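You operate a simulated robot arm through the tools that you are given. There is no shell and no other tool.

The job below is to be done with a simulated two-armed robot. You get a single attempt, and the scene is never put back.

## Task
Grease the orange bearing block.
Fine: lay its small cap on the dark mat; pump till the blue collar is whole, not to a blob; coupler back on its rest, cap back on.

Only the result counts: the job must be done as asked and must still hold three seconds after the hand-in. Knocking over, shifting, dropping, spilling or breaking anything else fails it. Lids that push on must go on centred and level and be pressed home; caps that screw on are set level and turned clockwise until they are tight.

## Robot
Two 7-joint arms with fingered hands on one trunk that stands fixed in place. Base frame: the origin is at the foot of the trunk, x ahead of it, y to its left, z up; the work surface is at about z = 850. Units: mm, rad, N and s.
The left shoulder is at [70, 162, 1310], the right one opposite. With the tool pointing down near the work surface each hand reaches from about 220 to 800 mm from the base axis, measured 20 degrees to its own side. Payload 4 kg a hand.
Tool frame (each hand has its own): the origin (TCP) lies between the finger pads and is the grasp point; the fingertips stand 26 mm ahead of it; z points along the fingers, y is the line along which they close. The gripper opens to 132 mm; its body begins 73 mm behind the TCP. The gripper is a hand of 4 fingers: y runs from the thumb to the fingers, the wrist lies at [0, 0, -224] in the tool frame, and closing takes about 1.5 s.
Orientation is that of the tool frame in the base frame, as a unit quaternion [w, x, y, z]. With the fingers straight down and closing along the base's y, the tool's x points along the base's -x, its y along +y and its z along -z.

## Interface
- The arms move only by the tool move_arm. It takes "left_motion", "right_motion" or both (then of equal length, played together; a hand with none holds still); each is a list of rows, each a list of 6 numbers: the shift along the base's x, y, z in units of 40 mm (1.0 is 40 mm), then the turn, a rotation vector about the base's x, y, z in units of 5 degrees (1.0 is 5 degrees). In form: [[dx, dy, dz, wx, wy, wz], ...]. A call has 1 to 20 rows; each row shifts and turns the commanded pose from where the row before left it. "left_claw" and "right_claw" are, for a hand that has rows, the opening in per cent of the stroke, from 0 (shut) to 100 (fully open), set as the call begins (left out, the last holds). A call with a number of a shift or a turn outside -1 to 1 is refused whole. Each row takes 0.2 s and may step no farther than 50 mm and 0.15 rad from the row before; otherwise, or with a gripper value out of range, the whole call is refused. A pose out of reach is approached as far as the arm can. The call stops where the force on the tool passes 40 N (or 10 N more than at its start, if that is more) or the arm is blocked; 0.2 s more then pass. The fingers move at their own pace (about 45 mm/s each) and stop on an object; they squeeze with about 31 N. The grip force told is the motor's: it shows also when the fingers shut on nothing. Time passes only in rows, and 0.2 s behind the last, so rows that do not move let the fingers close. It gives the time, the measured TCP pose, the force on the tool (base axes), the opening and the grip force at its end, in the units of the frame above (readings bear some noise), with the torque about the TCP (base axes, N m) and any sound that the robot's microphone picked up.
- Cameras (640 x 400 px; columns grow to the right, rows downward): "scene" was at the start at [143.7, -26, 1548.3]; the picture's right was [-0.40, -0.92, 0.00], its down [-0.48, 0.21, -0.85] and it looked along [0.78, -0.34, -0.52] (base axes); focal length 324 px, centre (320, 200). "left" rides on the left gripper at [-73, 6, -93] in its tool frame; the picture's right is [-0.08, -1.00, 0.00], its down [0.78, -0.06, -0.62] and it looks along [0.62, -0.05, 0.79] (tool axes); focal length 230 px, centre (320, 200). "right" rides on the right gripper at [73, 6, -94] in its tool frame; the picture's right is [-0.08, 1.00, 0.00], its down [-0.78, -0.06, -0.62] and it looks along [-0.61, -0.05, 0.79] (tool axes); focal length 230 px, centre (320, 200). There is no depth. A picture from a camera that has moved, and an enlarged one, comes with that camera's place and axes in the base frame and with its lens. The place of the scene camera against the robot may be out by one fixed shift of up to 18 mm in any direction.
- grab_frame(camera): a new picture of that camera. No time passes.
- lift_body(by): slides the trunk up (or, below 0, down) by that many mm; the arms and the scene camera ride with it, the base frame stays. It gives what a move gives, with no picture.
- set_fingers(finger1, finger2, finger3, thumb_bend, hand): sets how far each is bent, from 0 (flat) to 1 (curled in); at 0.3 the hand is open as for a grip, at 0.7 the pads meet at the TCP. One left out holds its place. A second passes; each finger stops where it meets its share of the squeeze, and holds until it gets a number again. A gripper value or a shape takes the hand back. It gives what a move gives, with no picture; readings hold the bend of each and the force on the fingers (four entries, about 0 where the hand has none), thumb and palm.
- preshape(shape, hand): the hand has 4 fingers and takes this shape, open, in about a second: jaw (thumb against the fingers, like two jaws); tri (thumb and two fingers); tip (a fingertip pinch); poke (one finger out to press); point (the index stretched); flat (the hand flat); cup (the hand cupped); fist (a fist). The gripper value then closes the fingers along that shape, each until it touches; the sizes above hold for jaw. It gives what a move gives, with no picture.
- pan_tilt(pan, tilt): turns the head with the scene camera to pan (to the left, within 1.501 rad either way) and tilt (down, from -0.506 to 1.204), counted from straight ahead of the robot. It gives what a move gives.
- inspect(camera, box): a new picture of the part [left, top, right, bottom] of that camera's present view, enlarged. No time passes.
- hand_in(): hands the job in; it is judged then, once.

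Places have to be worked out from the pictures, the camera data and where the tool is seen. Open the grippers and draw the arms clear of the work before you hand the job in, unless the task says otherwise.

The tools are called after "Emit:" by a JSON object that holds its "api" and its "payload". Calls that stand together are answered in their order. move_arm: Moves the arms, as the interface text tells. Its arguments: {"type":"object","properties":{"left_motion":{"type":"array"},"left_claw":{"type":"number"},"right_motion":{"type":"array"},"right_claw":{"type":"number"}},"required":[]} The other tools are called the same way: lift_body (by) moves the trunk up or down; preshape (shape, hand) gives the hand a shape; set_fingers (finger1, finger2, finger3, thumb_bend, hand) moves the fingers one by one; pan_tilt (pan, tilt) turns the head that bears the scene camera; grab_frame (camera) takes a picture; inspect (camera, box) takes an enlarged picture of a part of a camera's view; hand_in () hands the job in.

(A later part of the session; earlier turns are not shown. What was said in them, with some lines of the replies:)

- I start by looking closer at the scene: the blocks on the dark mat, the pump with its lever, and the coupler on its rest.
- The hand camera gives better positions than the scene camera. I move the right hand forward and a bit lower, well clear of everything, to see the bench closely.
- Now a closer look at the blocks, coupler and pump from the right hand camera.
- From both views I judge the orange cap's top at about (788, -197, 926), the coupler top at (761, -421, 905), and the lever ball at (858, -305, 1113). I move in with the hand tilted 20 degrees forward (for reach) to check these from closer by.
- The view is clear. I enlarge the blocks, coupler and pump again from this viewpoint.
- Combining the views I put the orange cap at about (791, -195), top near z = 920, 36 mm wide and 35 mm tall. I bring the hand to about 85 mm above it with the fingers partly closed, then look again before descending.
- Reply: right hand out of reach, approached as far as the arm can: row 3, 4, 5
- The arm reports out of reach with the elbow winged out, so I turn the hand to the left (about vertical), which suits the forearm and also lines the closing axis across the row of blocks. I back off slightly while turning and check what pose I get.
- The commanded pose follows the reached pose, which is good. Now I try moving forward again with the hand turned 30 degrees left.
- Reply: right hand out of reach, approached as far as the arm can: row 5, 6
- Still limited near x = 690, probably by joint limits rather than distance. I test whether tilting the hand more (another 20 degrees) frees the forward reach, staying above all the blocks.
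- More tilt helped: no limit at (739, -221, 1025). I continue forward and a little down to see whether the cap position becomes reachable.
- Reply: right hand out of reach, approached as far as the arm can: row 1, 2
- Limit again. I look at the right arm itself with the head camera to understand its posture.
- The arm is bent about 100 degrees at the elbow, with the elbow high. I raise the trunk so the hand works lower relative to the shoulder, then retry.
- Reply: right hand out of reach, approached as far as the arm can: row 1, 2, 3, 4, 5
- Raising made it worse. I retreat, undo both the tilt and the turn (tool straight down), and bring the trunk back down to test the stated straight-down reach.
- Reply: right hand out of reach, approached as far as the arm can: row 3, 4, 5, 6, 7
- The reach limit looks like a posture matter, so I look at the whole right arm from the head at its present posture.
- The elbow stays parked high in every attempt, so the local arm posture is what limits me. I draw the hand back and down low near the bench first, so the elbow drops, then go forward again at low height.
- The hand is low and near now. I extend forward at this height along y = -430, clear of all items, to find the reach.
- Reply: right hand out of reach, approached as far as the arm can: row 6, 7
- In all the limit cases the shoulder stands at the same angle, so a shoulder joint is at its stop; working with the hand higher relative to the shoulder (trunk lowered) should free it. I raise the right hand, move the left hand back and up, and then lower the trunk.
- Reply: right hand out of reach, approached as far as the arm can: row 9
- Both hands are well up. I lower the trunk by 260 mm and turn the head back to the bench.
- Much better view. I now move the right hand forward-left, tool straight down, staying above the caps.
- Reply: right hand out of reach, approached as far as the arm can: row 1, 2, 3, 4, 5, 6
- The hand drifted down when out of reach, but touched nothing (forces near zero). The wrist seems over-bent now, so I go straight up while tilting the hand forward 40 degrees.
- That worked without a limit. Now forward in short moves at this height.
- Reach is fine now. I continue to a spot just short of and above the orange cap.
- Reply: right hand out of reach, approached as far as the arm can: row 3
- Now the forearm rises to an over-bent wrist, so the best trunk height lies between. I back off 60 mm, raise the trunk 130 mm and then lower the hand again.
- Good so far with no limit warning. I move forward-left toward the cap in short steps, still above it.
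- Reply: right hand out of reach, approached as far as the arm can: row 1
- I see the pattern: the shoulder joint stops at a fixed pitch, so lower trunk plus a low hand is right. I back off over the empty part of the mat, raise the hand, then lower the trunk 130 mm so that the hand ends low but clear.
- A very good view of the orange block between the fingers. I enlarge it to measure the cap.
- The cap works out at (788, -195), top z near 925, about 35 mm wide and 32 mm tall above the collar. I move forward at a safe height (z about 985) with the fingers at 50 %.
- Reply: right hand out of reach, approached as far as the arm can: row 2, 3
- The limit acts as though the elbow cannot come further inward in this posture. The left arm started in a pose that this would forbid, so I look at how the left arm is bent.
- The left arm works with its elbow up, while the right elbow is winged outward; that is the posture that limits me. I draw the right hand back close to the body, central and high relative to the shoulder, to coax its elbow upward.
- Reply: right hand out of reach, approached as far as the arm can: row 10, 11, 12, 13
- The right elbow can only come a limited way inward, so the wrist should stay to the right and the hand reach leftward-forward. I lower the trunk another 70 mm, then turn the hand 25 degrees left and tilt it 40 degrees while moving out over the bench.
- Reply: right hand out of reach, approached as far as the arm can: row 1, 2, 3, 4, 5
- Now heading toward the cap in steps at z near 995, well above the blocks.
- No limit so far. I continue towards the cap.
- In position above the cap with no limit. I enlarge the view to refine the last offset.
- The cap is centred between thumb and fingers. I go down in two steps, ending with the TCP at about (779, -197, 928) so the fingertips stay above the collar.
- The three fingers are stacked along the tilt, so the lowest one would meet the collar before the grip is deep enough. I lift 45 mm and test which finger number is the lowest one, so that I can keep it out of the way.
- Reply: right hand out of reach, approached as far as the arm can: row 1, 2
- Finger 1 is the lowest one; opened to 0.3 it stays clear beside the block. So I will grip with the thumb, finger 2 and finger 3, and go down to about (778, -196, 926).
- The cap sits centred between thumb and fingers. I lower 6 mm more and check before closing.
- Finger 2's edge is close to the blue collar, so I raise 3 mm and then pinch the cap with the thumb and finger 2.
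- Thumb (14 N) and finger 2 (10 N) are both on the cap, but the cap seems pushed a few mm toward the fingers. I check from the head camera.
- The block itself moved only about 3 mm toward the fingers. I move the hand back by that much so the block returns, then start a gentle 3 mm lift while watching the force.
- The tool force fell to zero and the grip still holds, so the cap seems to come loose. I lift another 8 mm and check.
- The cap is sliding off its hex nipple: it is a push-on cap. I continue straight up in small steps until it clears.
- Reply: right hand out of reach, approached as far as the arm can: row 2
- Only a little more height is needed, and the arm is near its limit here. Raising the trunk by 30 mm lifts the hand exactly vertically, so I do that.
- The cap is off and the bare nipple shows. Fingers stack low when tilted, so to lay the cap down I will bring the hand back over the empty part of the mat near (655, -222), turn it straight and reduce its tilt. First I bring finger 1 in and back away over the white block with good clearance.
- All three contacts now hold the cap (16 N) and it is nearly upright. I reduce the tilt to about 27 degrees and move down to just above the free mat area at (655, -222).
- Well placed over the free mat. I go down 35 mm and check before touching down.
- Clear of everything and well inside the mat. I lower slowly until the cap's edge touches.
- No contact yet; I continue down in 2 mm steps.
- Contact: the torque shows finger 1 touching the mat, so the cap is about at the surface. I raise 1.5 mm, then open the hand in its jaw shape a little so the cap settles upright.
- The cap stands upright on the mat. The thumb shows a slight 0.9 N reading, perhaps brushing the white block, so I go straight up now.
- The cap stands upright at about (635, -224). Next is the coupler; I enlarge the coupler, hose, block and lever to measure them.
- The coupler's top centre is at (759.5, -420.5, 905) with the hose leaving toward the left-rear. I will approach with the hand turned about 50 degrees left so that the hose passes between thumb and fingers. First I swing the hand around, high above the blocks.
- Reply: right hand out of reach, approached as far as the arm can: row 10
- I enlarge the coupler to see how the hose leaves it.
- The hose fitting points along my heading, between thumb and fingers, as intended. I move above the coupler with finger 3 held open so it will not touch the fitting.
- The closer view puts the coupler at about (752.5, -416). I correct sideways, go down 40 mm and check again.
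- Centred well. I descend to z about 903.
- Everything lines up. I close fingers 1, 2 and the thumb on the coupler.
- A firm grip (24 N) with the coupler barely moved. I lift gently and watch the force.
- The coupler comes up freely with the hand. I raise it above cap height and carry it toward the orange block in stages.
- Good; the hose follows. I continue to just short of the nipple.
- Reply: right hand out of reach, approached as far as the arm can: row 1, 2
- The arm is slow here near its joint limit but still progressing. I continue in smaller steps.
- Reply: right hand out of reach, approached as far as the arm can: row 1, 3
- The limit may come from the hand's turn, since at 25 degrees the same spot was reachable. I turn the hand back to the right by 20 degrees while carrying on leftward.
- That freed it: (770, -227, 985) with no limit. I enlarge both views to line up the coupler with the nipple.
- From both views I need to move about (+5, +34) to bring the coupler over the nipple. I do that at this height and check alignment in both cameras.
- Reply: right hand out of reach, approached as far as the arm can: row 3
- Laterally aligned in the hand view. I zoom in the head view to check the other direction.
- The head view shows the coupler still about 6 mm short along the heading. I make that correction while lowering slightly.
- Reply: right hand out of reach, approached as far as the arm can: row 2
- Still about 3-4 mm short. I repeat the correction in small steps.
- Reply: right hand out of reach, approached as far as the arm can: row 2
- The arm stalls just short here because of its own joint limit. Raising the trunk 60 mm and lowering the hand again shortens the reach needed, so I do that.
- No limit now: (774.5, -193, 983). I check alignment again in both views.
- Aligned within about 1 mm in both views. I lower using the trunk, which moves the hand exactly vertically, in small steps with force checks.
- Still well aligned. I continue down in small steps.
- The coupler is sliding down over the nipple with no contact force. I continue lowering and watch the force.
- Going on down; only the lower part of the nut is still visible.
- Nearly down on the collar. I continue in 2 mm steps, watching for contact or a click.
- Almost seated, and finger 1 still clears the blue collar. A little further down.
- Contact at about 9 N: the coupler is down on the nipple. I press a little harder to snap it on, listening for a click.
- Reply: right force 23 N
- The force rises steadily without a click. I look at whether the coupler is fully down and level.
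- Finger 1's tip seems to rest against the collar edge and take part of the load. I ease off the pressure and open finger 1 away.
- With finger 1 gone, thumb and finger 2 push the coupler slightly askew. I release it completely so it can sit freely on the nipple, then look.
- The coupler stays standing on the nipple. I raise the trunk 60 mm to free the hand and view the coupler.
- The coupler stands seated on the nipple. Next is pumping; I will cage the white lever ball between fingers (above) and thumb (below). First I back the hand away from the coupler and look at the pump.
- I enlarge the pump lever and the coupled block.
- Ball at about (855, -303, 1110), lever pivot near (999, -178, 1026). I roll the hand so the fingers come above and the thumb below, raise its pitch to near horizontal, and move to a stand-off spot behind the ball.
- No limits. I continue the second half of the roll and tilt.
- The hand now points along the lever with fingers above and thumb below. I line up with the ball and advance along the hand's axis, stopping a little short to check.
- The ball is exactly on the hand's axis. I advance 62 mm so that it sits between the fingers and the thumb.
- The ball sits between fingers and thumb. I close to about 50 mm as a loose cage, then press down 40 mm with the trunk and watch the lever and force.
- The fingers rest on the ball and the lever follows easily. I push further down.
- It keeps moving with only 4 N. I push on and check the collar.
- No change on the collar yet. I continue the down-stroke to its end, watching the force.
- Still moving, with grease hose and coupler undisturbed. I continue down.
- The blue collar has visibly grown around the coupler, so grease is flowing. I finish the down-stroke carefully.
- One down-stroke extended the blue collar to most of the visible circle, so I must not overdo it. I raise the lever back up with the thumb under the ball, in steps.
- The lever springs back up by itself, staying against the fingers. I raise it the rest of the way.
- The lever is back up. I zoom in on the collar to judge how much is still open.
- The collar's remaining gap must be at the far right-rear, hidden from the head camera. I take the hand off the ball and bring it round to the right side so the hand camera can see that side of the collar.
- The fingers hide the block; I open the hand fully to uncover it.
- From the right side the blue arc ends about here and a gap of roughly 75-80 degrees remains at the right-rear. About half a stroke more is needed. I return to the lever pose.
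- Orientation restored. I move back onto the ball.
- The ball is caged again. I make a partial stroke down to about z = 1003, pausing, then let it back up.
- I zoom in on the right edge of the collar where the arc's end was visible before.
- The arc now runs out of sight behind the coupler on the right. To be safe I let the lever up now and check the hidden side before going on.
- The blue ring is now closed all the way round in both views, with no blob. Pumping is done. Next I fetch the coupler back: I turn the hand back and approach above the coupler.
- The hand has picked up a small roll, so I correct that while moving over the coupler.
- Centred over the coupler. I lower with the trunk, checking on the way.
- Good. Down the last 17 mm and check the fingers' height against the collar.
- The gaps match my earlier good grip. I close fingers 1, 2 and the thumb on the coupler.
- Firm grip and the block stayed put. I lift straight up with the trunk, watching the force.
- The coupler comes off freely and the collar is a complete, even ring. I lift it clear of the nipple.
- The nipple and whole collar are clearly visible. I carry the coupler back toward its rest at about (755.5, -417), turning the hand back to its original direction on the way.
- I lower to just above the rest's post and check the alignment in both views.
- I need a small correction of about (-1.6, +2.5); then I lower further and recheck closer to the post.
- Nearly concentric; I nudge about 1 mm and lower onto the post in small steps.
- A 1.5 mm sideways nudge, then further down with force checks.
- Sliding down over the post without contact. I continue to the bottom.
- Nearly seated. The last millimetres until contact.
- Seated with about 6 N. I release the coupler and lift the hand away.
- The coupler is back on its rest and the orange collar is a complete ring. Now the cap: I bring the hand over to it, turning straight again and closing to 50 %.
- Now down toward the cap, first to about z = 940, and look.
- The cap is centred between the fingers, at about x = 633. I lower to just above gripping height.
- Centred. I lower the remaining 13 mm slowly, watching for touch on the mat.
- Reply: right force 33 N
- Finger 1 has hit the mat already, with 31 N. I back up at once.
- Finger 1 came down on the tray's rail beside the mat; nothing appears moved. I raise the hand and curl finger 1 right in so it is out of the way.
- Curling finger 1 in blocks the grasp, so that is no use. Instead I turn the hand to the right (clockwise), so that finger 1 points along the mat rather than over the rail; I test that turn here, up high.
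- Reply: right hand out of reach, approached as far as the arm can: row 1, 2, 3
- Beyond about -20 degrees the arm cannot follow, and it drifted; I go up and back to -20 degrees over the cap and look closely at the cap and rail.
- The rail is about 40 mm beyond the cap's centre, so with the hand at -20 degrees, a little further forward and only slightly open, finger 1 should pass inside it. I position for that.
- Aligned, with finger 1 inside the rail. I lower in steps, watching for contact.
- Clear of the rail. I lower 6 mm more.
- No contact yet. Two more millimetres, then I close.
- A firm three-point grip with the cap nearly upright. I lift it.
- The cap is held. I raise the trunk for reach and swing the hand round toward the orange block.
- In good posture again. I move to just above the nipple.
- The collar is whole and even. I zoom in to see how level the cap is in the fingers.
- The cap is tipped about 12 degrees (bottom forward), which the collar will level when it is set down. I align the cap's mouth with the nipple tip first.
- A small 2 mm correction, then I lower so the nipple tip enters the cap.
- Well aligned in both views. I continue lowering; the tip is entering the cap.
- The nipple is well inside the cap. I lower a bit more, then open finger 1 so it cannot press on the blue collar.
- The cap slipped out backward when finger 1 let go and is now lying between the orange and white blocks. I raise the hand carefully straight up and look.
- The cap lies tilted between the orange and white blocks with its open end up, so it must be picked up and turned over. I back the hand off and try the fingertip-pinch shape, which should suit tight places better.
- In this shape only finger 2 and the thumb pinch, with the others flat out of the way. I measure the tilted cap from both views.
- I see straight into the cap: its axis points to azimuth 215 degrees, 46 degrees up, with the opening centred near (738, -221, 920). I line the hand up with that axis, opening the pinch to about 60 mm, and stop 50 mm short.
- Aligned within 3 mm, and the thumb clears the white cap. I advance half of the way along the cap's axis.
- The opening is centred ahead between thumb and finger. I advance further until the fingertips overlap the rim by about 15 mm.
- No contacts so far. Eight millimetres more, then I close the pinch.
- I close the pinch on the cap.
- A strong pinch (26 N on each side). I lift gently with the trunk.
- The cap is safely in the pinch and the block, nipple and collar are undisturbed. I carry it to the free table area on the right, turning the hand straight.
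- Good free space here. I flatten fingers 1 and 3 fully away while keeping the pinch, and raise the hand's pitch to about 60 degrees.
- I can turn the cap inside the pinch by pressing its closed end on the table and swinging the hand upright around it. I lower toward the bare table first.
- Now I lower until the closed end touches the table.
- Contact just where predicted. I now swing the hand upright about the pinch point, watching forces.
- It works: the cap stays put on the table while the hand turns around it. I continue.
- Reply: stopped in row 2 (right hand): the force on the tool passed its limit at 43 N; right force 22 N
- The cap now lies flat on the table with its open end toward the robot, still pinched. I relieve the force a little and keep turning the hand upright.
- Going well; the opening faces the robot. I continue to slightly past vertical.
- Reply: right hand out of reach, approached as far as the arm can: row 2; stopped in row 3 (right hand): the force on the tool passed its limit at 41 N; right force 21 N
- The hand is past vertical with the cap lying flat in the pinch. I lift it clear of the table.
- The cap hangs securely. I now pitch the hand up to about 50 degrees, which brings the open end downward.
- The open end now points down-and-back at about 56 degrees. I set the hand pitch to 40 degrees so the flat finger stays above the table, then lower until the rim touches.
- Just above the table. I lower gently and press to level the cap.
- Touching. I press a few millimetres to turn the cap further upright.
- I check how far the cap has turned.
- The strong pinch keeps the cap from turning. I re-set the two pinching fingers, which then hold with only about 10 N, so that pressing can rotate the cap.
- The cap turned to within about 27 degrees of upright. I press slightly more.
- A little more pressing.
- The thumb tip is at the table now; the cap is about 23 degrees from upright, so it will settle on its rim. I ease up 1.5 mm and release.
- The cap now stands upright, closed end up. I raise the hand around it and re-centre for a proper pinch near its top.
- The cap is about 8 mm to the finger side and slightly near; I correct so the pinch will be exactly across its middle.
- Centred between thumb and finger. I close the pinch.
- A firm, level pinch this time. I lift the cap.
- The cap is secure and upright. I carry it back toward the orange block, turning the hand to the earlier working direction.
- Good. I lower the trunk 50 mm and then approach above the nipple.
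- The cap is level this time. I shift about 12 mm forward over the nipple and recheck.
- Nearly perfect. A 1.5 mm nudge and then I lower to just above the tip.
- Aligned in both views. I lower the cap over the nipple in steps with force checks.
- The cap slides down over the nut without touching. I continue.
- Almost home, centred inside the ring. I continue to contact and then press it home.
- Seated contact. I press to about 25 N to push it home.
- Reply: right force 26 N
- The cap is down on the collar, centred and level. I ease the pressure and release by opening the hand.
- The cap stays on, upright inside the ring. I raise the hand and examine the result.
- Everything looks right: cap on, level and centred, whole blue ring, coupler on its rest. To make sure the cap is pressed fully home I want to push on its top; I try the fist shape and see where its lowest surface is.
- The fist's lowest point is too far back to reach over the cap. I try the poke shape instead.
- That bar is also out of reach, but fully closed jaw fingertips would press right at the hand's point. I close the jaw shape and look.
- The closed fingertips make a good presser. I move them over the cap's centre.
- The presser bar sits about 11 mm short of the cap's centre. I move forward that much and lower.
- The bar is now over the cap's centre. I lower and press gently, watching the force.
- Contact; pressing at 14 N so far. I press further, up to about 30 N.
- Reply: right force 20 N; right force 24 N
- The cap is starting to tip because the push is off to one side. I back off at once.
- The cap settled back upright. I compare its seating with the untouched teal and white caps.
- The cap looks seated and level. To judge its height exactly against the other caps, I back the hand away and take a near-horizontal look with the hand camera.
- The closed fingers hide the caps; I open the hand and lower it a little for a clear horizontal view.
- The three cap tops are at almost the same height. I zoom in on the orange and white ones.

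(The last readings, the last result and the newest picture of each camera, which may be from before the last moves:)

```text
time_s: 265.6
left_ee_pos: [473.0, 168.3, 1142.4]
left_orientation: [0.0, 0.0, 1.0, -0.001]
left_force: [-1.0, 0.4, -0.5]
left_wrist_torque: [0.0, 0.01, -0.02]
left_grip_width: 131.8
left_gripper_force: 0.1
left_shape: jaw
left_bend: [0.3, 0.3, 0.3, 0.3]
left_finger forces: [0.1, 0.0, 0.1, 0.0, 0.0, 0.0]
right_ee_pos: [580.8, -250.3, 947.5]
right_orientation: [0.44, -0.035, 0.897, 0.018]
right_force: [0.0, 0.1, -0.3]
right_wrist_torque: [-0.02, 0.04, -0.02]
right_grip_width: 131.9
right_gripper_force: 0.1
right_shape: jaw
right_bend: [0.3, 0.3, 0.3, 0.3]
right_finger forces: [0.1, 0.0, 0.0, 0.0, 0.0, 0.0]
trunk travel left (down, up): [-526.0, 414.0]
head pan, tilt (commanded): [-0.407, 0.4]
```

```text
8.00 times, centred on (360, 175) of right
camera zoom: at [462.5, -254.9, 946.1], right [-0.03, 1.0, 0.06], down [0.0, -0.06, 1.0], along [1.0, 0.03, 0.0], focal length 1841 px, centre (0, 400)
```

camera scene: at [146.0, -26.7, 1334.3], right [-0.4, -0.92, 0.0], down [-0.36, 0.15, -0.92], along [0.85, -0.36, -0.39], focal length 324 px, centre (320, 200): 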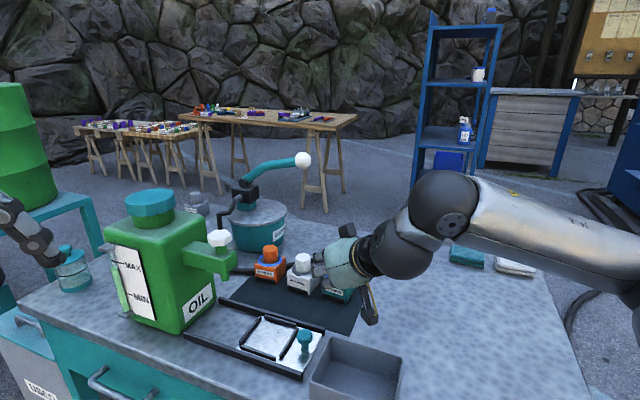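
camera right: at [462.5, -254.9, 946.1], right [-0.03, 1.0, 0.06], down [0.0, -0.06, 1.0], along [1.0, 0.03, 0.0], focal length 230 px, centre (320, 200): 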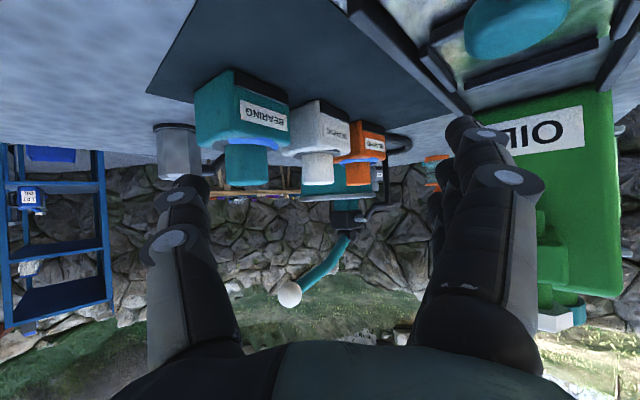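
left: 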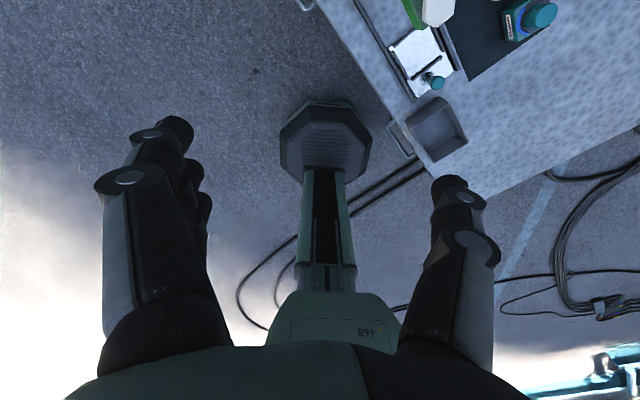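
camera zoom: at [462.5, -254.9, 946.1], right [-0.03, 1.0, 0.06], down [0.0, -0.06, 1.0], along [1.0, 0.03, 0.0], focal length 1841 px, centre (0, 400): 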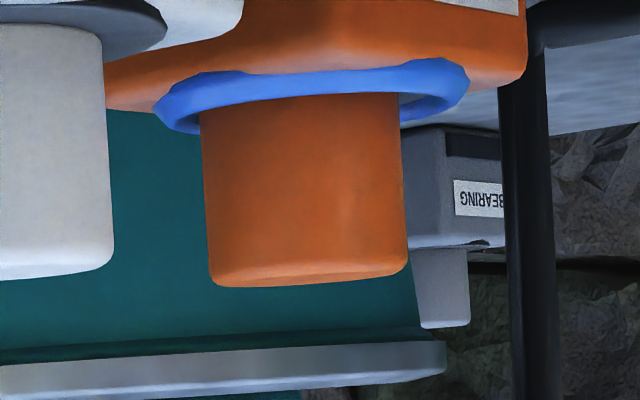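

The orange cap's top is within about 1 mm of the untouched caps and it stands true. For certainty I will give one centred press with the two pinch fingertips together; I raise and shape the hand here first.

Emit:
{"api": "lift_body", "payload": {"by": 70}}

Emit:
{"api": "preshape", "payload": {"hand": "right", "shape": "tip"}}

Emit:
{"api": "move_arm", "payload": {"right_motion": [[0, 0, 0, 0, 1, 0], [0, 0, 0, 0, 1, 0], [0.2, 0, 0, 0, 0.5, 0], [0.2, 0, 0, 0, 0, 1], [0.2, 0, 0, 0, 0, 1], [0.2, 0, 0, 0, 0, 1], [0.2, 0, 0, 0, 0, 1], [0.2, 0, 0, 0, 0, 1], [0, 0, 0, 0, 0, 0]], "right_claw": 0}}

Emit:
{"api": "set_fingers", "payload": {"hand": "right", "finger1": 0.3, "finger3": 0.3}}

Emit:
{"api": "grab_frame", "payload": {"camera": "right"}}

```text
time_s: 266.7
left_ee_pos: [473.3, 167.9, 1213.8]
left_orientation: [0.0, 0.0, 1.0, 0.0]
left_force: [0.6, -0.1, -0.5]
left_wrist_torque: [-0.01, -0.01, 0.01]
left_grip_width: 131.9
left_gripper_force: 0.1
left_shape: jaw
left_bend: [0.3, 0.3, 0.3, 0.3]
left_finger forces: [0.0, 0.0, 0.0, 0.1, 0.0, 0.0]
right_ee_pos: [581.9, -250.4, 1016.4]
right_orientation: [0.439, -0.035, 0.898, 0.018]
right_force: [0.0, -0.1, 0.3]
right_wrist_torque: [0.03, -0.01, -0.01]
right_grip_width: 131.9
right_gripper_force: 0.1
right_shape: jaw
right_bend: [0.3, 0.3, 0.3, 0.3]
right_finger forces: [0.0, 0.0, 0.0, 0.0, 0.0, 0.0]
trunk travel left (down, up): [-596.0, 344.0]
head pan, tilt (commanded): [-0.407, 0.4]
```

```text
time_s: 267.6
left_ee_pos: [473.1, 168.7, 1212.0]
left_orientation: [0.0, 0.0, 1.0, 0.0]
left_force: [0.7, 0.3, -0.3]
left_wrist_torque: [0.02, -0.01, 0.0]
left_grip_width: 131.7
left_gripper_force: 0.0
left_shape: jaw
left_bend: [0.3, 0.3, 0.3, 0.3]
left_finger forces: [0.1, 0.0, 0.0, 0.0, 0.1, 0.0]
right_ee_pos: [580.1, -250.1, 1017.2]
right_orientation: [0.439, -0.035, 0.898, 0.018]
right_force: [0.4, 0.1, -0.2]
right_wrist_torque: [0.01, 0.06, -0.03]
right_grip_width: 131.8
right_gripper_force: 0.1
right_shape: tip
right_bend: [0.0, 0.3, 0.0, 0.3]
right_finger forces: [0.1, 0.1, 0.1, 0.0, 0.0, 0.0]
trunk travel left (down, up): [-596.0, 344.0]
head pan, tilt (commanded): [-0.407, 0.4]
```

```text
time_s: 269.6
left_ee_pos: [473.8, 168.5, 1212.5]
left_orientation: [0.001, 0.0, 1.0, 0.0]
left_force: [-0.1, -0.8, -0.8]
left_wrist_torque: [-0.03, 0.0, -0.03]
left_grip_width: 132.1
left_gripper_force: 0.0
left_shape: jaw
left_bend: [0.3, 0.3, 0.3, 0.3]
left_finger forces: [0.0, 0.0, 0.0, 0.0, 0.0, 0.0]
right_ee_pos: [628.2, -250.1, 1015.8]
right_orientation: [0.326, -0.236, 0.91, 0.096]
right_force: [-0.4, 0.1, -1.0]
right_wrist_torque: [0.0, -0.01, -0.01]
right_grip_width: 0.0
right_gripper_force: 30.3
right_shape: tip
right_bend: [0.16, 0.62, 0.16, 0.67]
right_finger forces: [0.1, 0.0, 0.0, 0.1, 0.1, 0.0]
trunk travel left (down, up): [-596.0, 344.0]
head pan, tilt (commanded): [-0.407, 0.4]
```

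```text
time_s: 270.6
left_ee_pos: [472.8, 168.8, 1212.8]
left_orientation: [0.0, 0.0, 1.0, 0.0]
left_force: [-0.9, -0.8, -0.8]
left_wrist_torque: [0.01, -0.02, 0.0]
left_grip_width: 131.7
left_gripper_force: 0.0
left_shape: jaw
left_bend: [0.3, 0.3, 0.3, 0.3]
left_finger forces: [0.0, 0.0, 0.0, 0.1, 0.0, 0.0]
right_ee_pos: [628.6, -250.9, 1015.9]
right_orientation: [0.326, -0.236, 0.911, 0.096]
right_force: [0.0, 0.4, 0.4]
right_wrist_torque: [0.01, 0.04, 0.0]
right_grip_width: 67.0
right_gripper_force: 0.0
right_shape: fingers
right_bend: [0.3, 0.62, 0.3, 0.67]
right_finger forces: [0.0, 0.0, 0.1, 0.0, 0.0, 0.0]
trunk travel left (down, up): [-596.0, 344.0]
head pan, tilt (commanded): [-0.407, 0.4]
```

```text
taken
camera right: at [525.8, -303.6, 1041.0], right [-0.44, 0.9, 0.07], down [0.22, 0.03, 0.97], along [0.87, 0.44, -0.21], focal length 230 px, centre (320, 200)
```

right: 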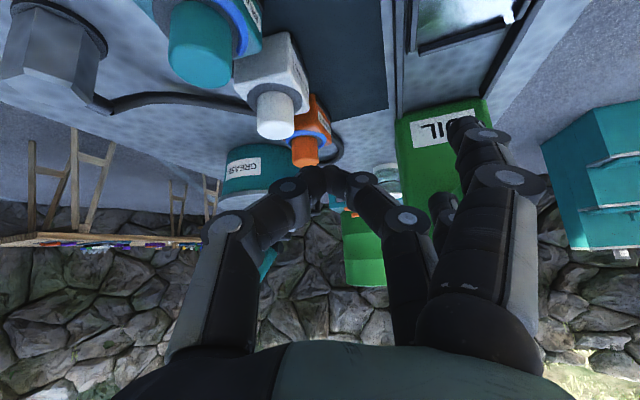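

The two fingertips form a straight presser bar. I move it over the cap.

Emit:
{"api": "move_arm", "payload": {"right_motion": [[0.85, 0.33, 0, 0, 0, 0], [0.85, 0.33, 0, 0, 0, 0], [0.85, 0.33, 0, 0, 0, 0], [0.85, 0.33, 0, 0, 0, 0], [0, 0, 0, 0, 0, 0]]}}

Emit:
{"api": "lift_body", "payload": {"by": -38}}

Emit:
{"api": "inspect", "payload": {"camera": "right", "box": [220, 40, 420, 220]}}

Emit:
{"api": "inspect", "payload": {"camera": "scene", "box": [240, 200, 330, 270]}}

```text
time_s: 271.8
left_ee_pos: [473.2, 167.3, 1212.1]
left_orientation: [0.0, 0.0, 1.0, 0.0]
left_force: [-0.7, -0.9, -0.1]
left_wrist_torque: [0.04, 0.01, -0.04]
left_grip_width: 131.7
left_gripper_force: 0.1
left_shape: jaw
left_bend: [0.3, 0.3, 0.3, 0.3]
left_finger forces: [0.0, 0.0, 0.0, 0.0, 0.0, 0.0]
right_ee_pos: [764.7, -200.6, 1017.6]
right_orientation: [0.326, -0.236, 0.91, 0.096]
right_force: [-0.5, 0.2, 0.5]
right_wrist_torque: [0.01, -0.01, 0.0]
right_grip_width: 67.1
right_gripper_force: 0.1
right_shape: fingers
right_bend: [0.3, 0.62, 0.3, 0.67]
right_finger forces: [0.0, 0.0, 0.1, 0.0, 0.1, 0.2]
trunk travel left (down, up): [-596.0, 344.0]
head pan, tilt (commanded): [-0.407, 0.4]
```

```text
time_s: 272.6
left_ee_pos: [471.8, 169.8, 1173.5]
left_orientation: [0.001, -0.001, 1.0, -0.001]
left_force: [0.3, 0.1, 0.7]
left_wrist_torque: [0.0, 0.02, 0.0]
left_grip_width: 131.8
left_gripper_force: 0.1
left_shape: jaw
left_bend: [0.3, 0.3, 0.3, 0.3]
left_finger forces: [0.1, 0.0, 0.0, 0.0, 0.0, 0.1]
right_ee_pos: [764.6, -198.3, 979.8]
right_orientation: [0.327, -0.235, 0.91, 0.094]
right_force: [-0.2, -0.2, -0.7]
right_wrist_torque: [0.01, 0.03, 0.0]
right_grip_width: 67.2
right_gripper_force: 0.1
right_shape: fingers
right_bend: [0.3, 0.62, 0.3, 0.67]
right_finger forces: [0.0, 0.0, 0.0, 0.0, 0.1, 0.1]
trunk travel left (down, up): [-558.0, 382.0]
head pan, tilt (commanded): [-0.407, 0.4]
```

```text
2.22 times, centred on (320, 130) of right
camera zoom: at [662.4, -250.7, 1004.1], right [-0.44, 0.9, 0.07], down [0.22, 0.03, 0.97], along [0.87, 0.44, -0.21], focal length 511 px, centre (320, 356)
```

zoom: 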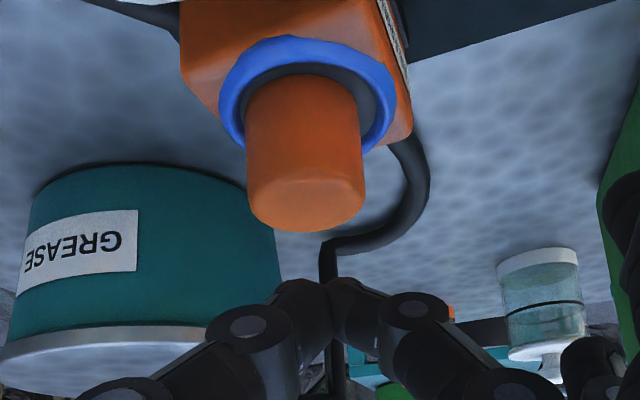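

```text
5.71 times, centred on (285, 235) of scene
camera zoom: at [146.0, -26.8, 1331.3], right [-0.4, -0.92, 0.0], down [-0.36, 0.15, -0.92], along [0.85, -0.36, -0.39], focal length 1850 px, centre (520, 0)
```

zoom: 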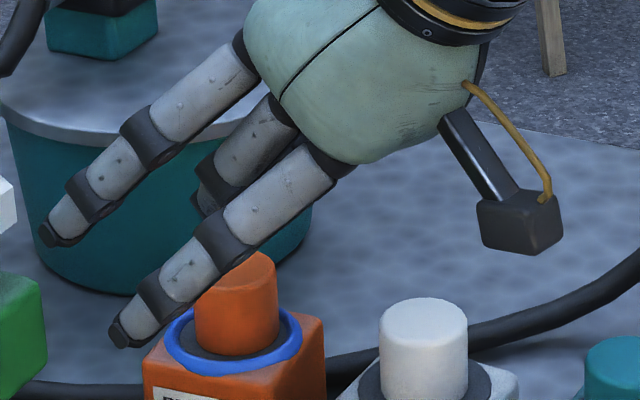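

I shift 7 mm forward so the bar crosses the cap's centre line, then lower to contact.

Emit:
{"api": "move_arm", "payload": {"right_motion": [[0.19, 0.03, 0, 0, 0, 0], [0, 0, 0, 0, 0, 0]]}}

Emit:
{"api": "lift_body", "payload": {"by": -16}}

Emit:
{"api": "inspect", "payload": {"camera": "right", "box": [220, 60, 420, 220]}}

Emit:
{"api": "lift_body", "payload": {"by": -5}}

Emit:
{"api": "lift_body", "payload": {"by": -3}}

```text
time_s: 273.2
left_ee_pos: [472.8, 169.6, 1174.1]
left_orientation: [0.0, 0.0, 1.0, 0.001]
left_force: [-0.3, -0.1, 0.3]
left_wrist_torque: [0.02, -0.01, -0.01]
left_grip_width: 131.7
left_gripper_force: 0.0
left_shape: jaw
left_bend: [0.3, 0.3, 0.3, 0.3]
left_finger forces: [0.0, 0.0, 0.0, 0.0, 0.0, 0.0]
right_ee_pos: [772.4, -196.0, 979.3]
right_orientation: [0.325, -0.237, 0.91, 0.097]
right_force: [-0.2, 0.6, 0.7]
right_wrist_torque: [0.01, -0.04, 0.0]
right_grip_width: 67.1
right_gripper_force: 0.1
right_shape: fingers
right_bend: [0.3, 0.62, 0.3, 0.67]
right_finger forces: [0.0, 0.0, 0.0, 0.0, 0.0, 0.0]
trunk travel left (down, up): [-558.0, 382.0]
head pan, tilt (commanded): [-0.407, 0.4]
```

```text
time_s: 273.9
left_ee_pos: [473.3, 169.2, 1159.2]
left_orientation: [0.0, 0.001, 1.0, -0.001]
left_force: [0.9, -0.4, 0.0]
left_wrist_torque: [-0.03, -0.01, 0.02]
left_grip_width: 131.8
left_gripper_force: 0.0
left_shape: jaw
left_bend: [0.3, 0.3, 0.3, 0.3]
left_finger forces: [0.0, 0.0, 0.0, 0.0, 0.0, 0.0]
right_ee_pos: [771.3, -197.5, 963.0]
right_orientation: [0.326, -0.236, 0.91, 0.096]
right_force: [0.6, -0.1, -0.1]
right_wrist_torque: [-0.04, 0.0, -0.02]
right_grip_width: 66.9
right_gripper_force: 0.1
right_shape: fingers
right_bend: [0.3, 0.62, 0.3, 0.67]
right_finger forces: [0.0, 0.0, 0.0, 0.1, 0.0, 0.0]
trunk travel left (down, up): [-542.0, 398.0]
head pan, tilt (commanded): [-0.407, 0.4]
```

```text
2.50 times, centred on (320, 140) of right
camera zoom: at [669.7, -250.0, 987.7], right [-0.44, 0.9, 0.07], down [0.22, 0.03, 0.97], along [0.87, 0.44, -0.21], focal length 575 px, centre (320, 350)
```

zoom: 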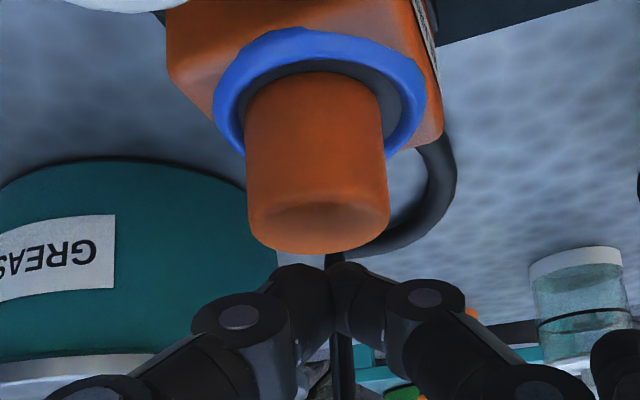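

```text
time_s: 274.4
left_ee_pos: [472.7, 168.8, 1153.2]
left_orientation: [0.0, 0.0, 1.0, 0.001]
left_force: [-0.1, 0.0, 0.5]
left_wrist_torque: [0.02, -0.01, -0.02]
left_grip_width: 132.1
left_gripper_force: 0.1
left_shape: jaw
left_bend: [0.3, 0.3, 0.3, 0.3]
left_finger forces: [0.1, 0.1, 0.0, 0.1, 0.0, 0.1]
right_ee_pos: [772.5, -197.6, 957.5]
right_orientation: [0.327, -0.236, 0.91, 0.095]
right_force: [0.3, 0.5, -0.7]
right_wrist_torque: [0.01, 0.01, -0.02]
right_grip_width: 67.2
right_gripper_force: 0.0
right_shape: fingers
right_bend: [0.3, 0.62, 0.3, 0.67]
right_finger forces: [0.0, 0.1, 0.0, 0.1, 0.0, 0.0]
trunk travel left (down, up): [-537.0, 403.0]
head pan, tilt (commanded): [-0.407, 0.4]
```

```text
time_s: 274.9
left_ee_pos: [473.4, 168.1, 1150.5]
left_orientation: [0.0, 0.001, 1.0, 0.0]
left_force: [0.9, 0.2, -0.1]
left_wrist_torque: [0.02, -0.01, 0.01]
left_grip_width: 131.6
left_gripper_force: 0.1
left_shape: jaw
left_bend: [0.3, 0.3, 0.3, 0.3]
left_finger forces: [0.0, 0.1, 0.0, 0.0, 0.1, 0.0]
right_ee_pos: [773.7, -196.5, 954.6]
right_orientation: [0.325, -0.237, 0.911, 0.096]
right_force: [0.1, 0.2, 0.7]
right_wrist_torque: [0.01, -0.01, -0.04]
right_grip_width: 66.7
right_gripper_force: 0.1
right_shape: fingers
right_bend: [0.3, 0.62, 0.3, 0.67]
right_finger forces: [0.0, 0.0, 0.0, 0.0, 0.1, 0.1]
trunk travel left (down, up): [-534.0, 406.0]
head pan, tilt (commanded): [-0.407, 0.4]
```

No contact yet. I continue in small steps.

Emit:
{"api": "lift_body", "payload": {"by": -2}}

Emit:
{"api": "lift_body", "payload": {"by": -2}}

Emit:
{"api": "lift_body", "payload": {"by": -2}}

Emit:
{"api": "inspect", "payload": {"camera": "scene", "box": [240, 190, 330, 260]}}

```text
time_s: 275.4
left_ee_pos: [473.6, 169.2, 1147.6]
left_orientation: [0.001, -0.001, 1.0, 0.001]
left_force: [0.0, 1.0, -0.6]
left_wrist_torque: [-0.01, 0.0, -0.03]
left_grip_width: 131.9
left_gripper_force: 0.1
left_shape: jaw
left_bend: [0.3, 0.3, 0.3, 0.3]
left_finger forces: [0.0, 0.0, 0.0, 0.0, 0.1, 0.0]
right_ee_pos: [771.8, -197.7, 954.6]
right_orientation: [0.327, -0.236, 0.91, 0.095]
right_force: [1.1, -0.8, 7.2]
right_wrist_torque: [-0.01, -0.11, -0.03]
right_grip_width: 67.1
right_gripper_force: 0.0
right_shape: fingers
right_bend: [0.3, 0.62, 0.3, 0.67]
right_finger forces: [0.1, 0.1, 0.0, 0.0, 0.0, 0.1]
trunk travel left (down, up): [-532.0, 408.0]
head pan, tilt (commanded): [-0.407, 0.4]
```

```text
time_s: 276.0
left_ee_pos: [471.8, 169.4, 1147.9]
left_orientation: [0.0, 0.0, 1.0, 0.0]
left_force: [0.1, 0.5, -0.1]
left_wrist_torque: [-0.05, 0.0, 0.01]
left_grip_width: 131.9
left_gripper_force: 0.1
left_shape: jaw
left_bend: [0.3, 0.3, 0.3, 0.3]
left_finger forces: [0.1, 0.0, 0.0, 0.1, 0.0, 0.0]
right_ee_pos: [771.5, -197.1, 955.4]
right_orientation: [0.328, -0.235, 0.91, 0.095]
right_force: [3.7, -2.1, 15.1]
right_wrist_torque: [0.0, -0.26, -0.03]
right_grip_width: 67.3
right_gripper_force: 0.0
right_shape: fingers
right_bend: [0.3, 0.62, 0.3, 0.67]
right_finger forces: [0.0, 0.1, 0.0, 0.0, 0.0, 0.0]
trunk travel left (down, up): [-530.0, 410.0]
head pan, tilt (commanded): [-0.407, 0.4]
```

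```text
time_s: 276.5
left_ee_pos: [472.0, 169.2, 1145.1]
left_orientation: [0.001, 0.0, 1.0, 0.0]
left_force: [0.0, -0.4, 0.1]
left_wrist_torque: [0.0, -0.02, -0.02]
left_grip_width: 131.6
left_gripper_force: 0.1
left_shape: jaw
left_bend: [0.3, 0.3, 0.3, 0.3]
left_finger forces: [0.0, 0.0, 0.0, 0.1, 0.0, 0.0]
right_ee_pos: [771.4, -196.7, 954.1]
right_orientation: [0.33, -0.235, 0.909, 0.095]
right_force: [6.5, -3.2, 25.4]
right_wrist_torque: [0.02, -0.47, -0.09]
right_grip_width: 66.5
right_gripper_force: 0.2
right_shape: fingers
right_bend: [0.3, 0.62, 0.3, 0.67]
right_finger forces: [0.0, 0.1, 0.0, 0.1, 0.0, 0.0]
trunk travel left (down, up): [-528.0, 412.0]
head pan, tilt (commanded): [-0.407, 0.4]
```

```text
5.71 times, centred on (285, 225) of scene
camera zoom: at [143.4, -26.7, 1301.8], right [-0.4, -0.92, 0.0], down [-0.36, 0.15, -0.92], along [0.85, -0.36, -0.39], focal length 1850 px, centre (520, 57)
```

zoom: 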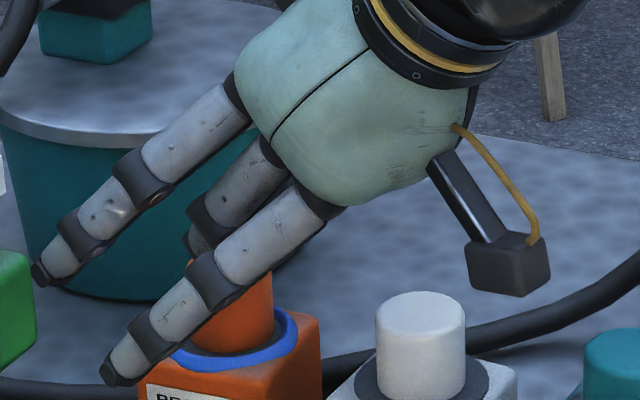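

A centred 25 N press produced no further movement, so the cap is fully home. I lift off and check.

Emit:
{"api": "lift_body", "payload": {"by": 60}}

Emit:
{"api": "inspect", "payload": {"camera": "scene", "box": [240, 215, 370, 305]}}

Emit:
{"api": "inspect", "payload": {"camera": "right", "box": [230, 0, 420, 150]}}

```text
time_s: 277.5
left_ee_pos: [473.5, 169.3, 1204.1]
left_orientation: [0.0, 0.0, 1.0, 0.0]
left_force: [-0.1, 0.4, -0.1]
left_wrist_torque: [0.02, -0.01, 0.0]
left_grip_width: 131.9
left_gripper_force: 0.1
left_shape: jaw
left_bend: [0.3, 0.3, 0.3, 0.3]
left_finger forces: [0.0, 0.1, 0.0, 0.0, 0.1, 0.0]
right_ee_pos: [772.7, -197.3, 1006.4]
right_orientation: [0.324, -0.236, 0.911, 0.095]
right_force: [0.1, 0.2, 0.8]
right_wrist_torque: [0.0, 0.0, 0.0]
right_grip_width: 67.1
right_gripper_force: 0.1
right_shape: fingers
right_bend: [0.3, 0.62, 0.3, 0.67]
right_finger forces: [0.0, 0.1, 0.0, 0.0, 0.0, 0.0]
trunk travel left (down, up): [-588.0, 352.0]
head pan, tilt (commanded): [-0.407, 0.4]
```

```text
4.44 times, centred on (305, 260) of scene
camera zoom: at [146.9, -27.2, 1361.1], right [-0.4, -0.92, 0.0], down [-0.36, 0.15, -0.92], along [0.85, -0.36, -0.39], focal length 1439 px, centre (387, -67)
```

zoom: 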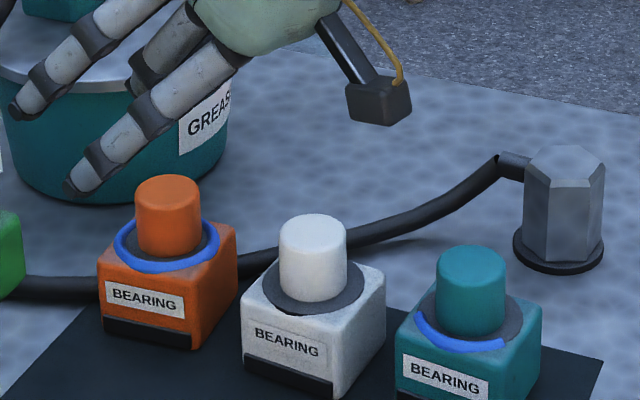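

```text
2.67 times, centred on (325, 75) of right
camera zoom: at [670.1, -250.2, 1032.6], right [-0.44, 0.9, 0.07], down [0.22, 0.03, 0.97], along [0.87, 0.44, -0.22], focal length 614 px, centre (307, 533)
```

zoom: 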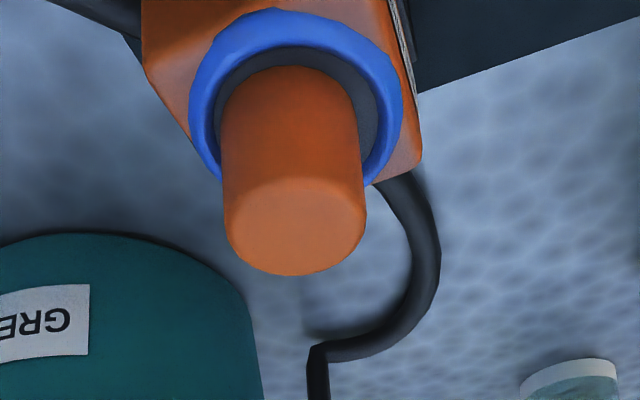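

All three blocks, the complete ring and the coupler look right. I check the tray rail, the oil can and the rest of the bench for any displacement before finishing.

Emit:
{"api": "grab_frame", "payload": {"camera": "scene"}}

Emit:
{"api": "inspect", "payload": {"camera": "scene", "box": [180, 240, 380, 390]}}

```text
taken
camera scene: at [146.9, -27.2, 1361.1], right [-0.4, -0.92, 0.0], down [-0.36, 0.15, -0.92], along [0.85, -0.36, -0.39], focal length 324 px, centre (320, 200)
```

scene: 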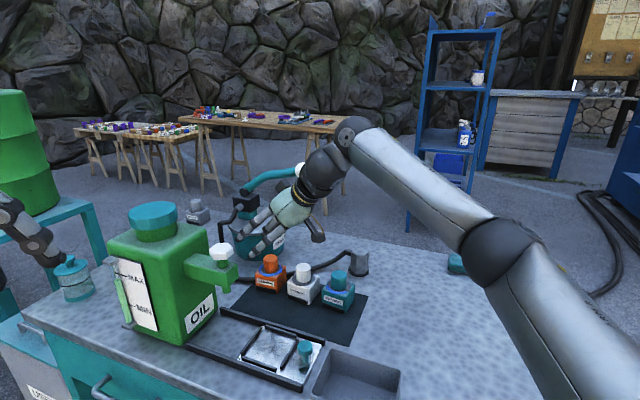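

```text
2.67 times, centred on (280, 315) of scene
camera zoom: at [146.9, -27.2, 1361.1], right [-0.4, -0.92, 0.0], down [-0.36, 0.15, -0.92], along [0.85, -0.36, -0.39], focal length 863 px, centre (427, -107)
```

zoom: 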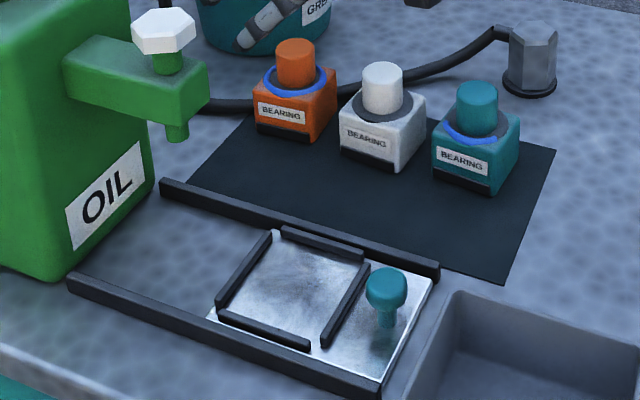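

Everything else is in place. I withdraw the right hand back and up, clear of the bench items, and open it.

Emit:
{"api": "move_arm", "payload": {"right_motion": [[-0.3, -0.15, 0.6, 0, 0, 0], [-0.7, -0.35, 0.5, 0, 0, 0], [-0.7, -0.35, 0.5, 0, 0, 0], [-0.8, -0.4, 0.3, 0, 0, 0], [-0.8, -0.4, 0.2, 0, 0, 0], [-0.8, -0.4, 0.2, 0, 0, 0], [-0.8, -0.3, 0.2, 0, 0, 0], [0, 0, 0, 0, 0, 0]]}}

Emit:
{"api": "preshape", "payload": {"hand": "right", "shape": "jaw"}}

Emit:
{"api": "grab_frame", "payload": {"camera": "scene"}}

Emit:
{"api": "inspect", "payload": {"camera": "scene", "box": [210, 150, 390, 310]}}

```text
time_s: 279.3
left_ee_pos: [474.0, 169.6, 1203.0]
left_orientation: [-0.002, -0.001, 1.0, 0.0]
left_force: [-0.5, 0.3, -0.6]
left_wrist_torque: [0.01, -0.01, -0.01]
left_grip_width: 131.9
left_gripper_force: 0.1
left_shape: jaw
left_bend: [0.3, 0.3, 0.3, 0.3]
left_finger forces: [0.1, 0.0, 0.0, 0.0, 0.0, 0.0]
right_ee_pos: [577.7, -289.7, 1108.1]
right_orientation: [0.324, -0.237, 0.911, 0.097]
right_force: [-0.3, -0.4, 0.4]
right_wrist_torque: [0.01, -0.01, -0.02]
right_grip_width: 66.7
right_gripper_force: 0.1
right_shape: fingers
right_bend: [0.3, 0.62, 0.3, 0.67]
right_finger forces: [0.0, 0.0, 0.0, 0.1, 0.0, 0.0]
trunk travel left (down, up): [-588.0, 352.0]
head pan, tilt (commanded): [-0.407, 0.4]
```

```text
time_s: 280.2
left_ee_pos: [473.7, 168.9, 1203.9]
left_orientation: [0.0, 0.0, 1.0, 0.001]
left_force: [0.4, 0.1, 0.5]
left_wrist_torque: [0.01, -0.01, 0.0]
left_grip_width: 131.7
left_gripper_force: 0.0
left_shape: jaw
left_bend: [0.3, 0.3, 0.3, 0.3]
left_finger forces: [0.0, 0.0, 0.0, 0.1, 0.1, 0.0]
right_ee_pos: [577.1, -290.6, 1109.3]
right_orientation: [0.326, -0.236, 0.911, 0.095]
right_force: [0.0, 0.4, 0.6]
right_wrist_torque: [0.01, 0.01, -0.02]
right_grip_width: 132.1
right_gripper_force: 0.0
right_shape: jaw
right_bend: [0.3, 0.3, 0.3, 0.3]
right_finger forces: [0.1, 0.0, 0.0, 0.1, 0.0, 0.1]
trunk travel left (down, up): [-588.0, 352.0]
head pan, tilt (commanded): [-0.407, 0.4]
```

```text
taken
camera scene: at [146.1, -27.1, 1361.2], right [-0.4, -0.92, 0.0], down [-0.36, 0.15, -0.92], along [0.85, -0.36, -0.39], focal length 324 px, centre (320, 200)
```

scene: 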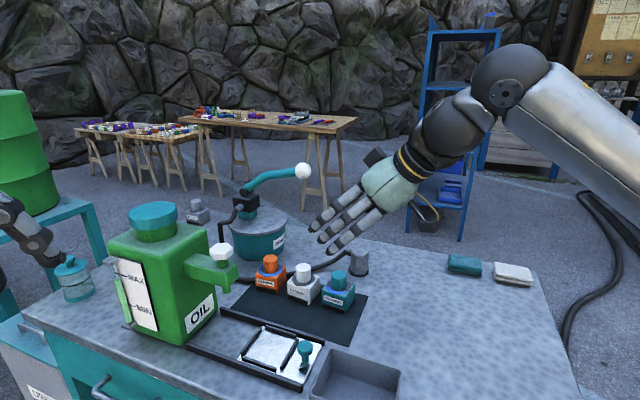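

```text
2.50 times, centred on (300, 230) of scene
camera zoom: at [146.1, -27.1, 1361.2], right [-0.4, -0.92, 0.0], down [-0.36, 0.15, -0.92], along [0.85, -0.36, -0.39], focal length 810 px, centre (370, 125)
```

zoom: 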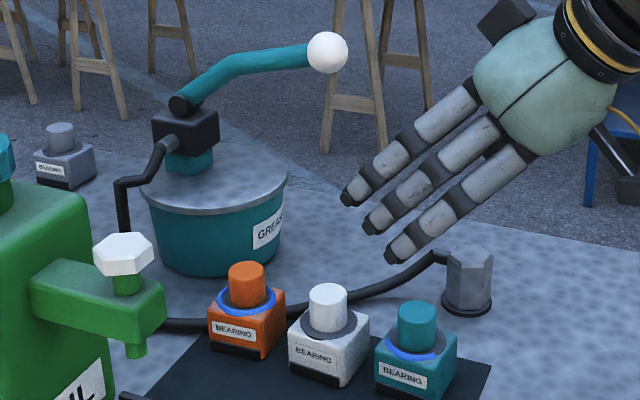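

The ring is complete, the cap is on, the coupler is on its rest and the lever is up. I draw the arm a bit further back, then hand in.

Emit:
{"api": "move_arm", "payload": {"right_motion": [[-0.7, -0.4, 0.3, 0, 0, 0], [-0.7, -0.4, 0.3, 0, 0, 0], [-0.7, -0.4, 0.3, 0, 0, 0], [0, 0, 0, 0, 0, 0]]}}

Emit:
{"api": "inspect", "payload": {"camera": "scene", "box": [250, 235, 370, 305]}}

```text
time_s: 281.2
left_ee_pos: [472.9, 169.7, 1203.8]
left_orientation: [-0.001, 0.0, 1.0, 0.0]
left_force: [1.2, -0.8, 1.0]
left_wrist_torque: [-0.01, 0.02, 0.0]
left_grip_width: 131.9
left_gripper_force: 0.0
left_shape: jaw
left_bend: [0.3, 0.3, 0.3, 0.3]
left_finger forces: [0.0, 0.1, 0.1, 0.0, 0.0, 0.1]
right_ee_pos: [493.1, -338.6, 1145.1]
right_orientation: [0.325, -0.236, 0.911, 0.095]
right_force: [-0.1, 0.0, -0.4]
right_wrist_torque: [-0.02, 0.03, 0.0]
right_grip_width: 132.1
right_gripper_force: 0.1
right_shape: jaw
right_bend: [0.3, 0.3, 0.3, 0.3]
right_finger forces: [0.0, 0.0, 0.0, 0.0, 0.0, 0.1]
trunk travel left (down, up): [-588.0, 352.0]
head pan, tilt (commanded): [-0.407, 0.4]
```

```text
5.33 times, centred on (310, 270) of scene
camera zoom: at [147.0, -27.0, 1361.1], right [-0.4, -0.92, 0.0], down [-0.36, 0.15, -0.92], along [0.85, -0.36, -0.39], focal length 1727 px, centre (373, -173)
```

zoom: 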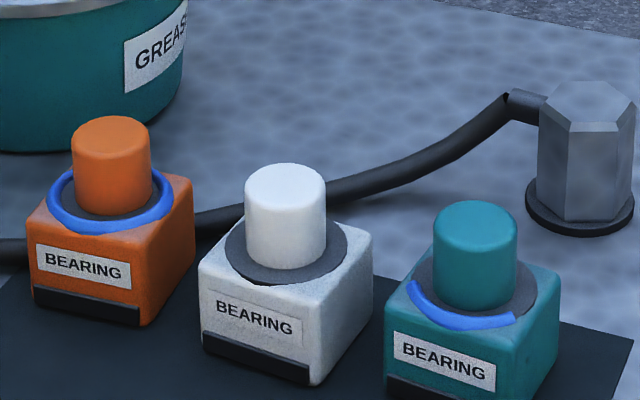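

Everything is in its final state with both hands open and clear, so I hand the job in.

Emit:
{"api": "hand_in", "payload": {}}

```text
The job is handed in.
```

The orange bearing block is greased and the job is handed in. The blue collar is a whole, even ring with no blob. The coupler is back on its rest, and the cap is back on its block, level and pressed home. The pump lever is up, and both hands are open and clear.

- **Cap:** I laid it on the dark mat first, as asked. Putting it back the first time, it slipped out of the fingers and landed between the orange and white blocks. I picked it up, turned it over on the bare bench, and seated it properly. A centred press of about 25 N moved it no further, and its top is within about 1 mm of the untouched caps.
- **Orange block:** it moved about 5 mm on the mat while I gripped the cap, and could be as much as 10 mm. I did not push it back.
- **Tray rail:** one finger pressed on it with about 31 N. In the later pictures it sits where it was before, within measuring error.
- **White block:** the thumb may have brushed it lightly once. I saw no change in it.
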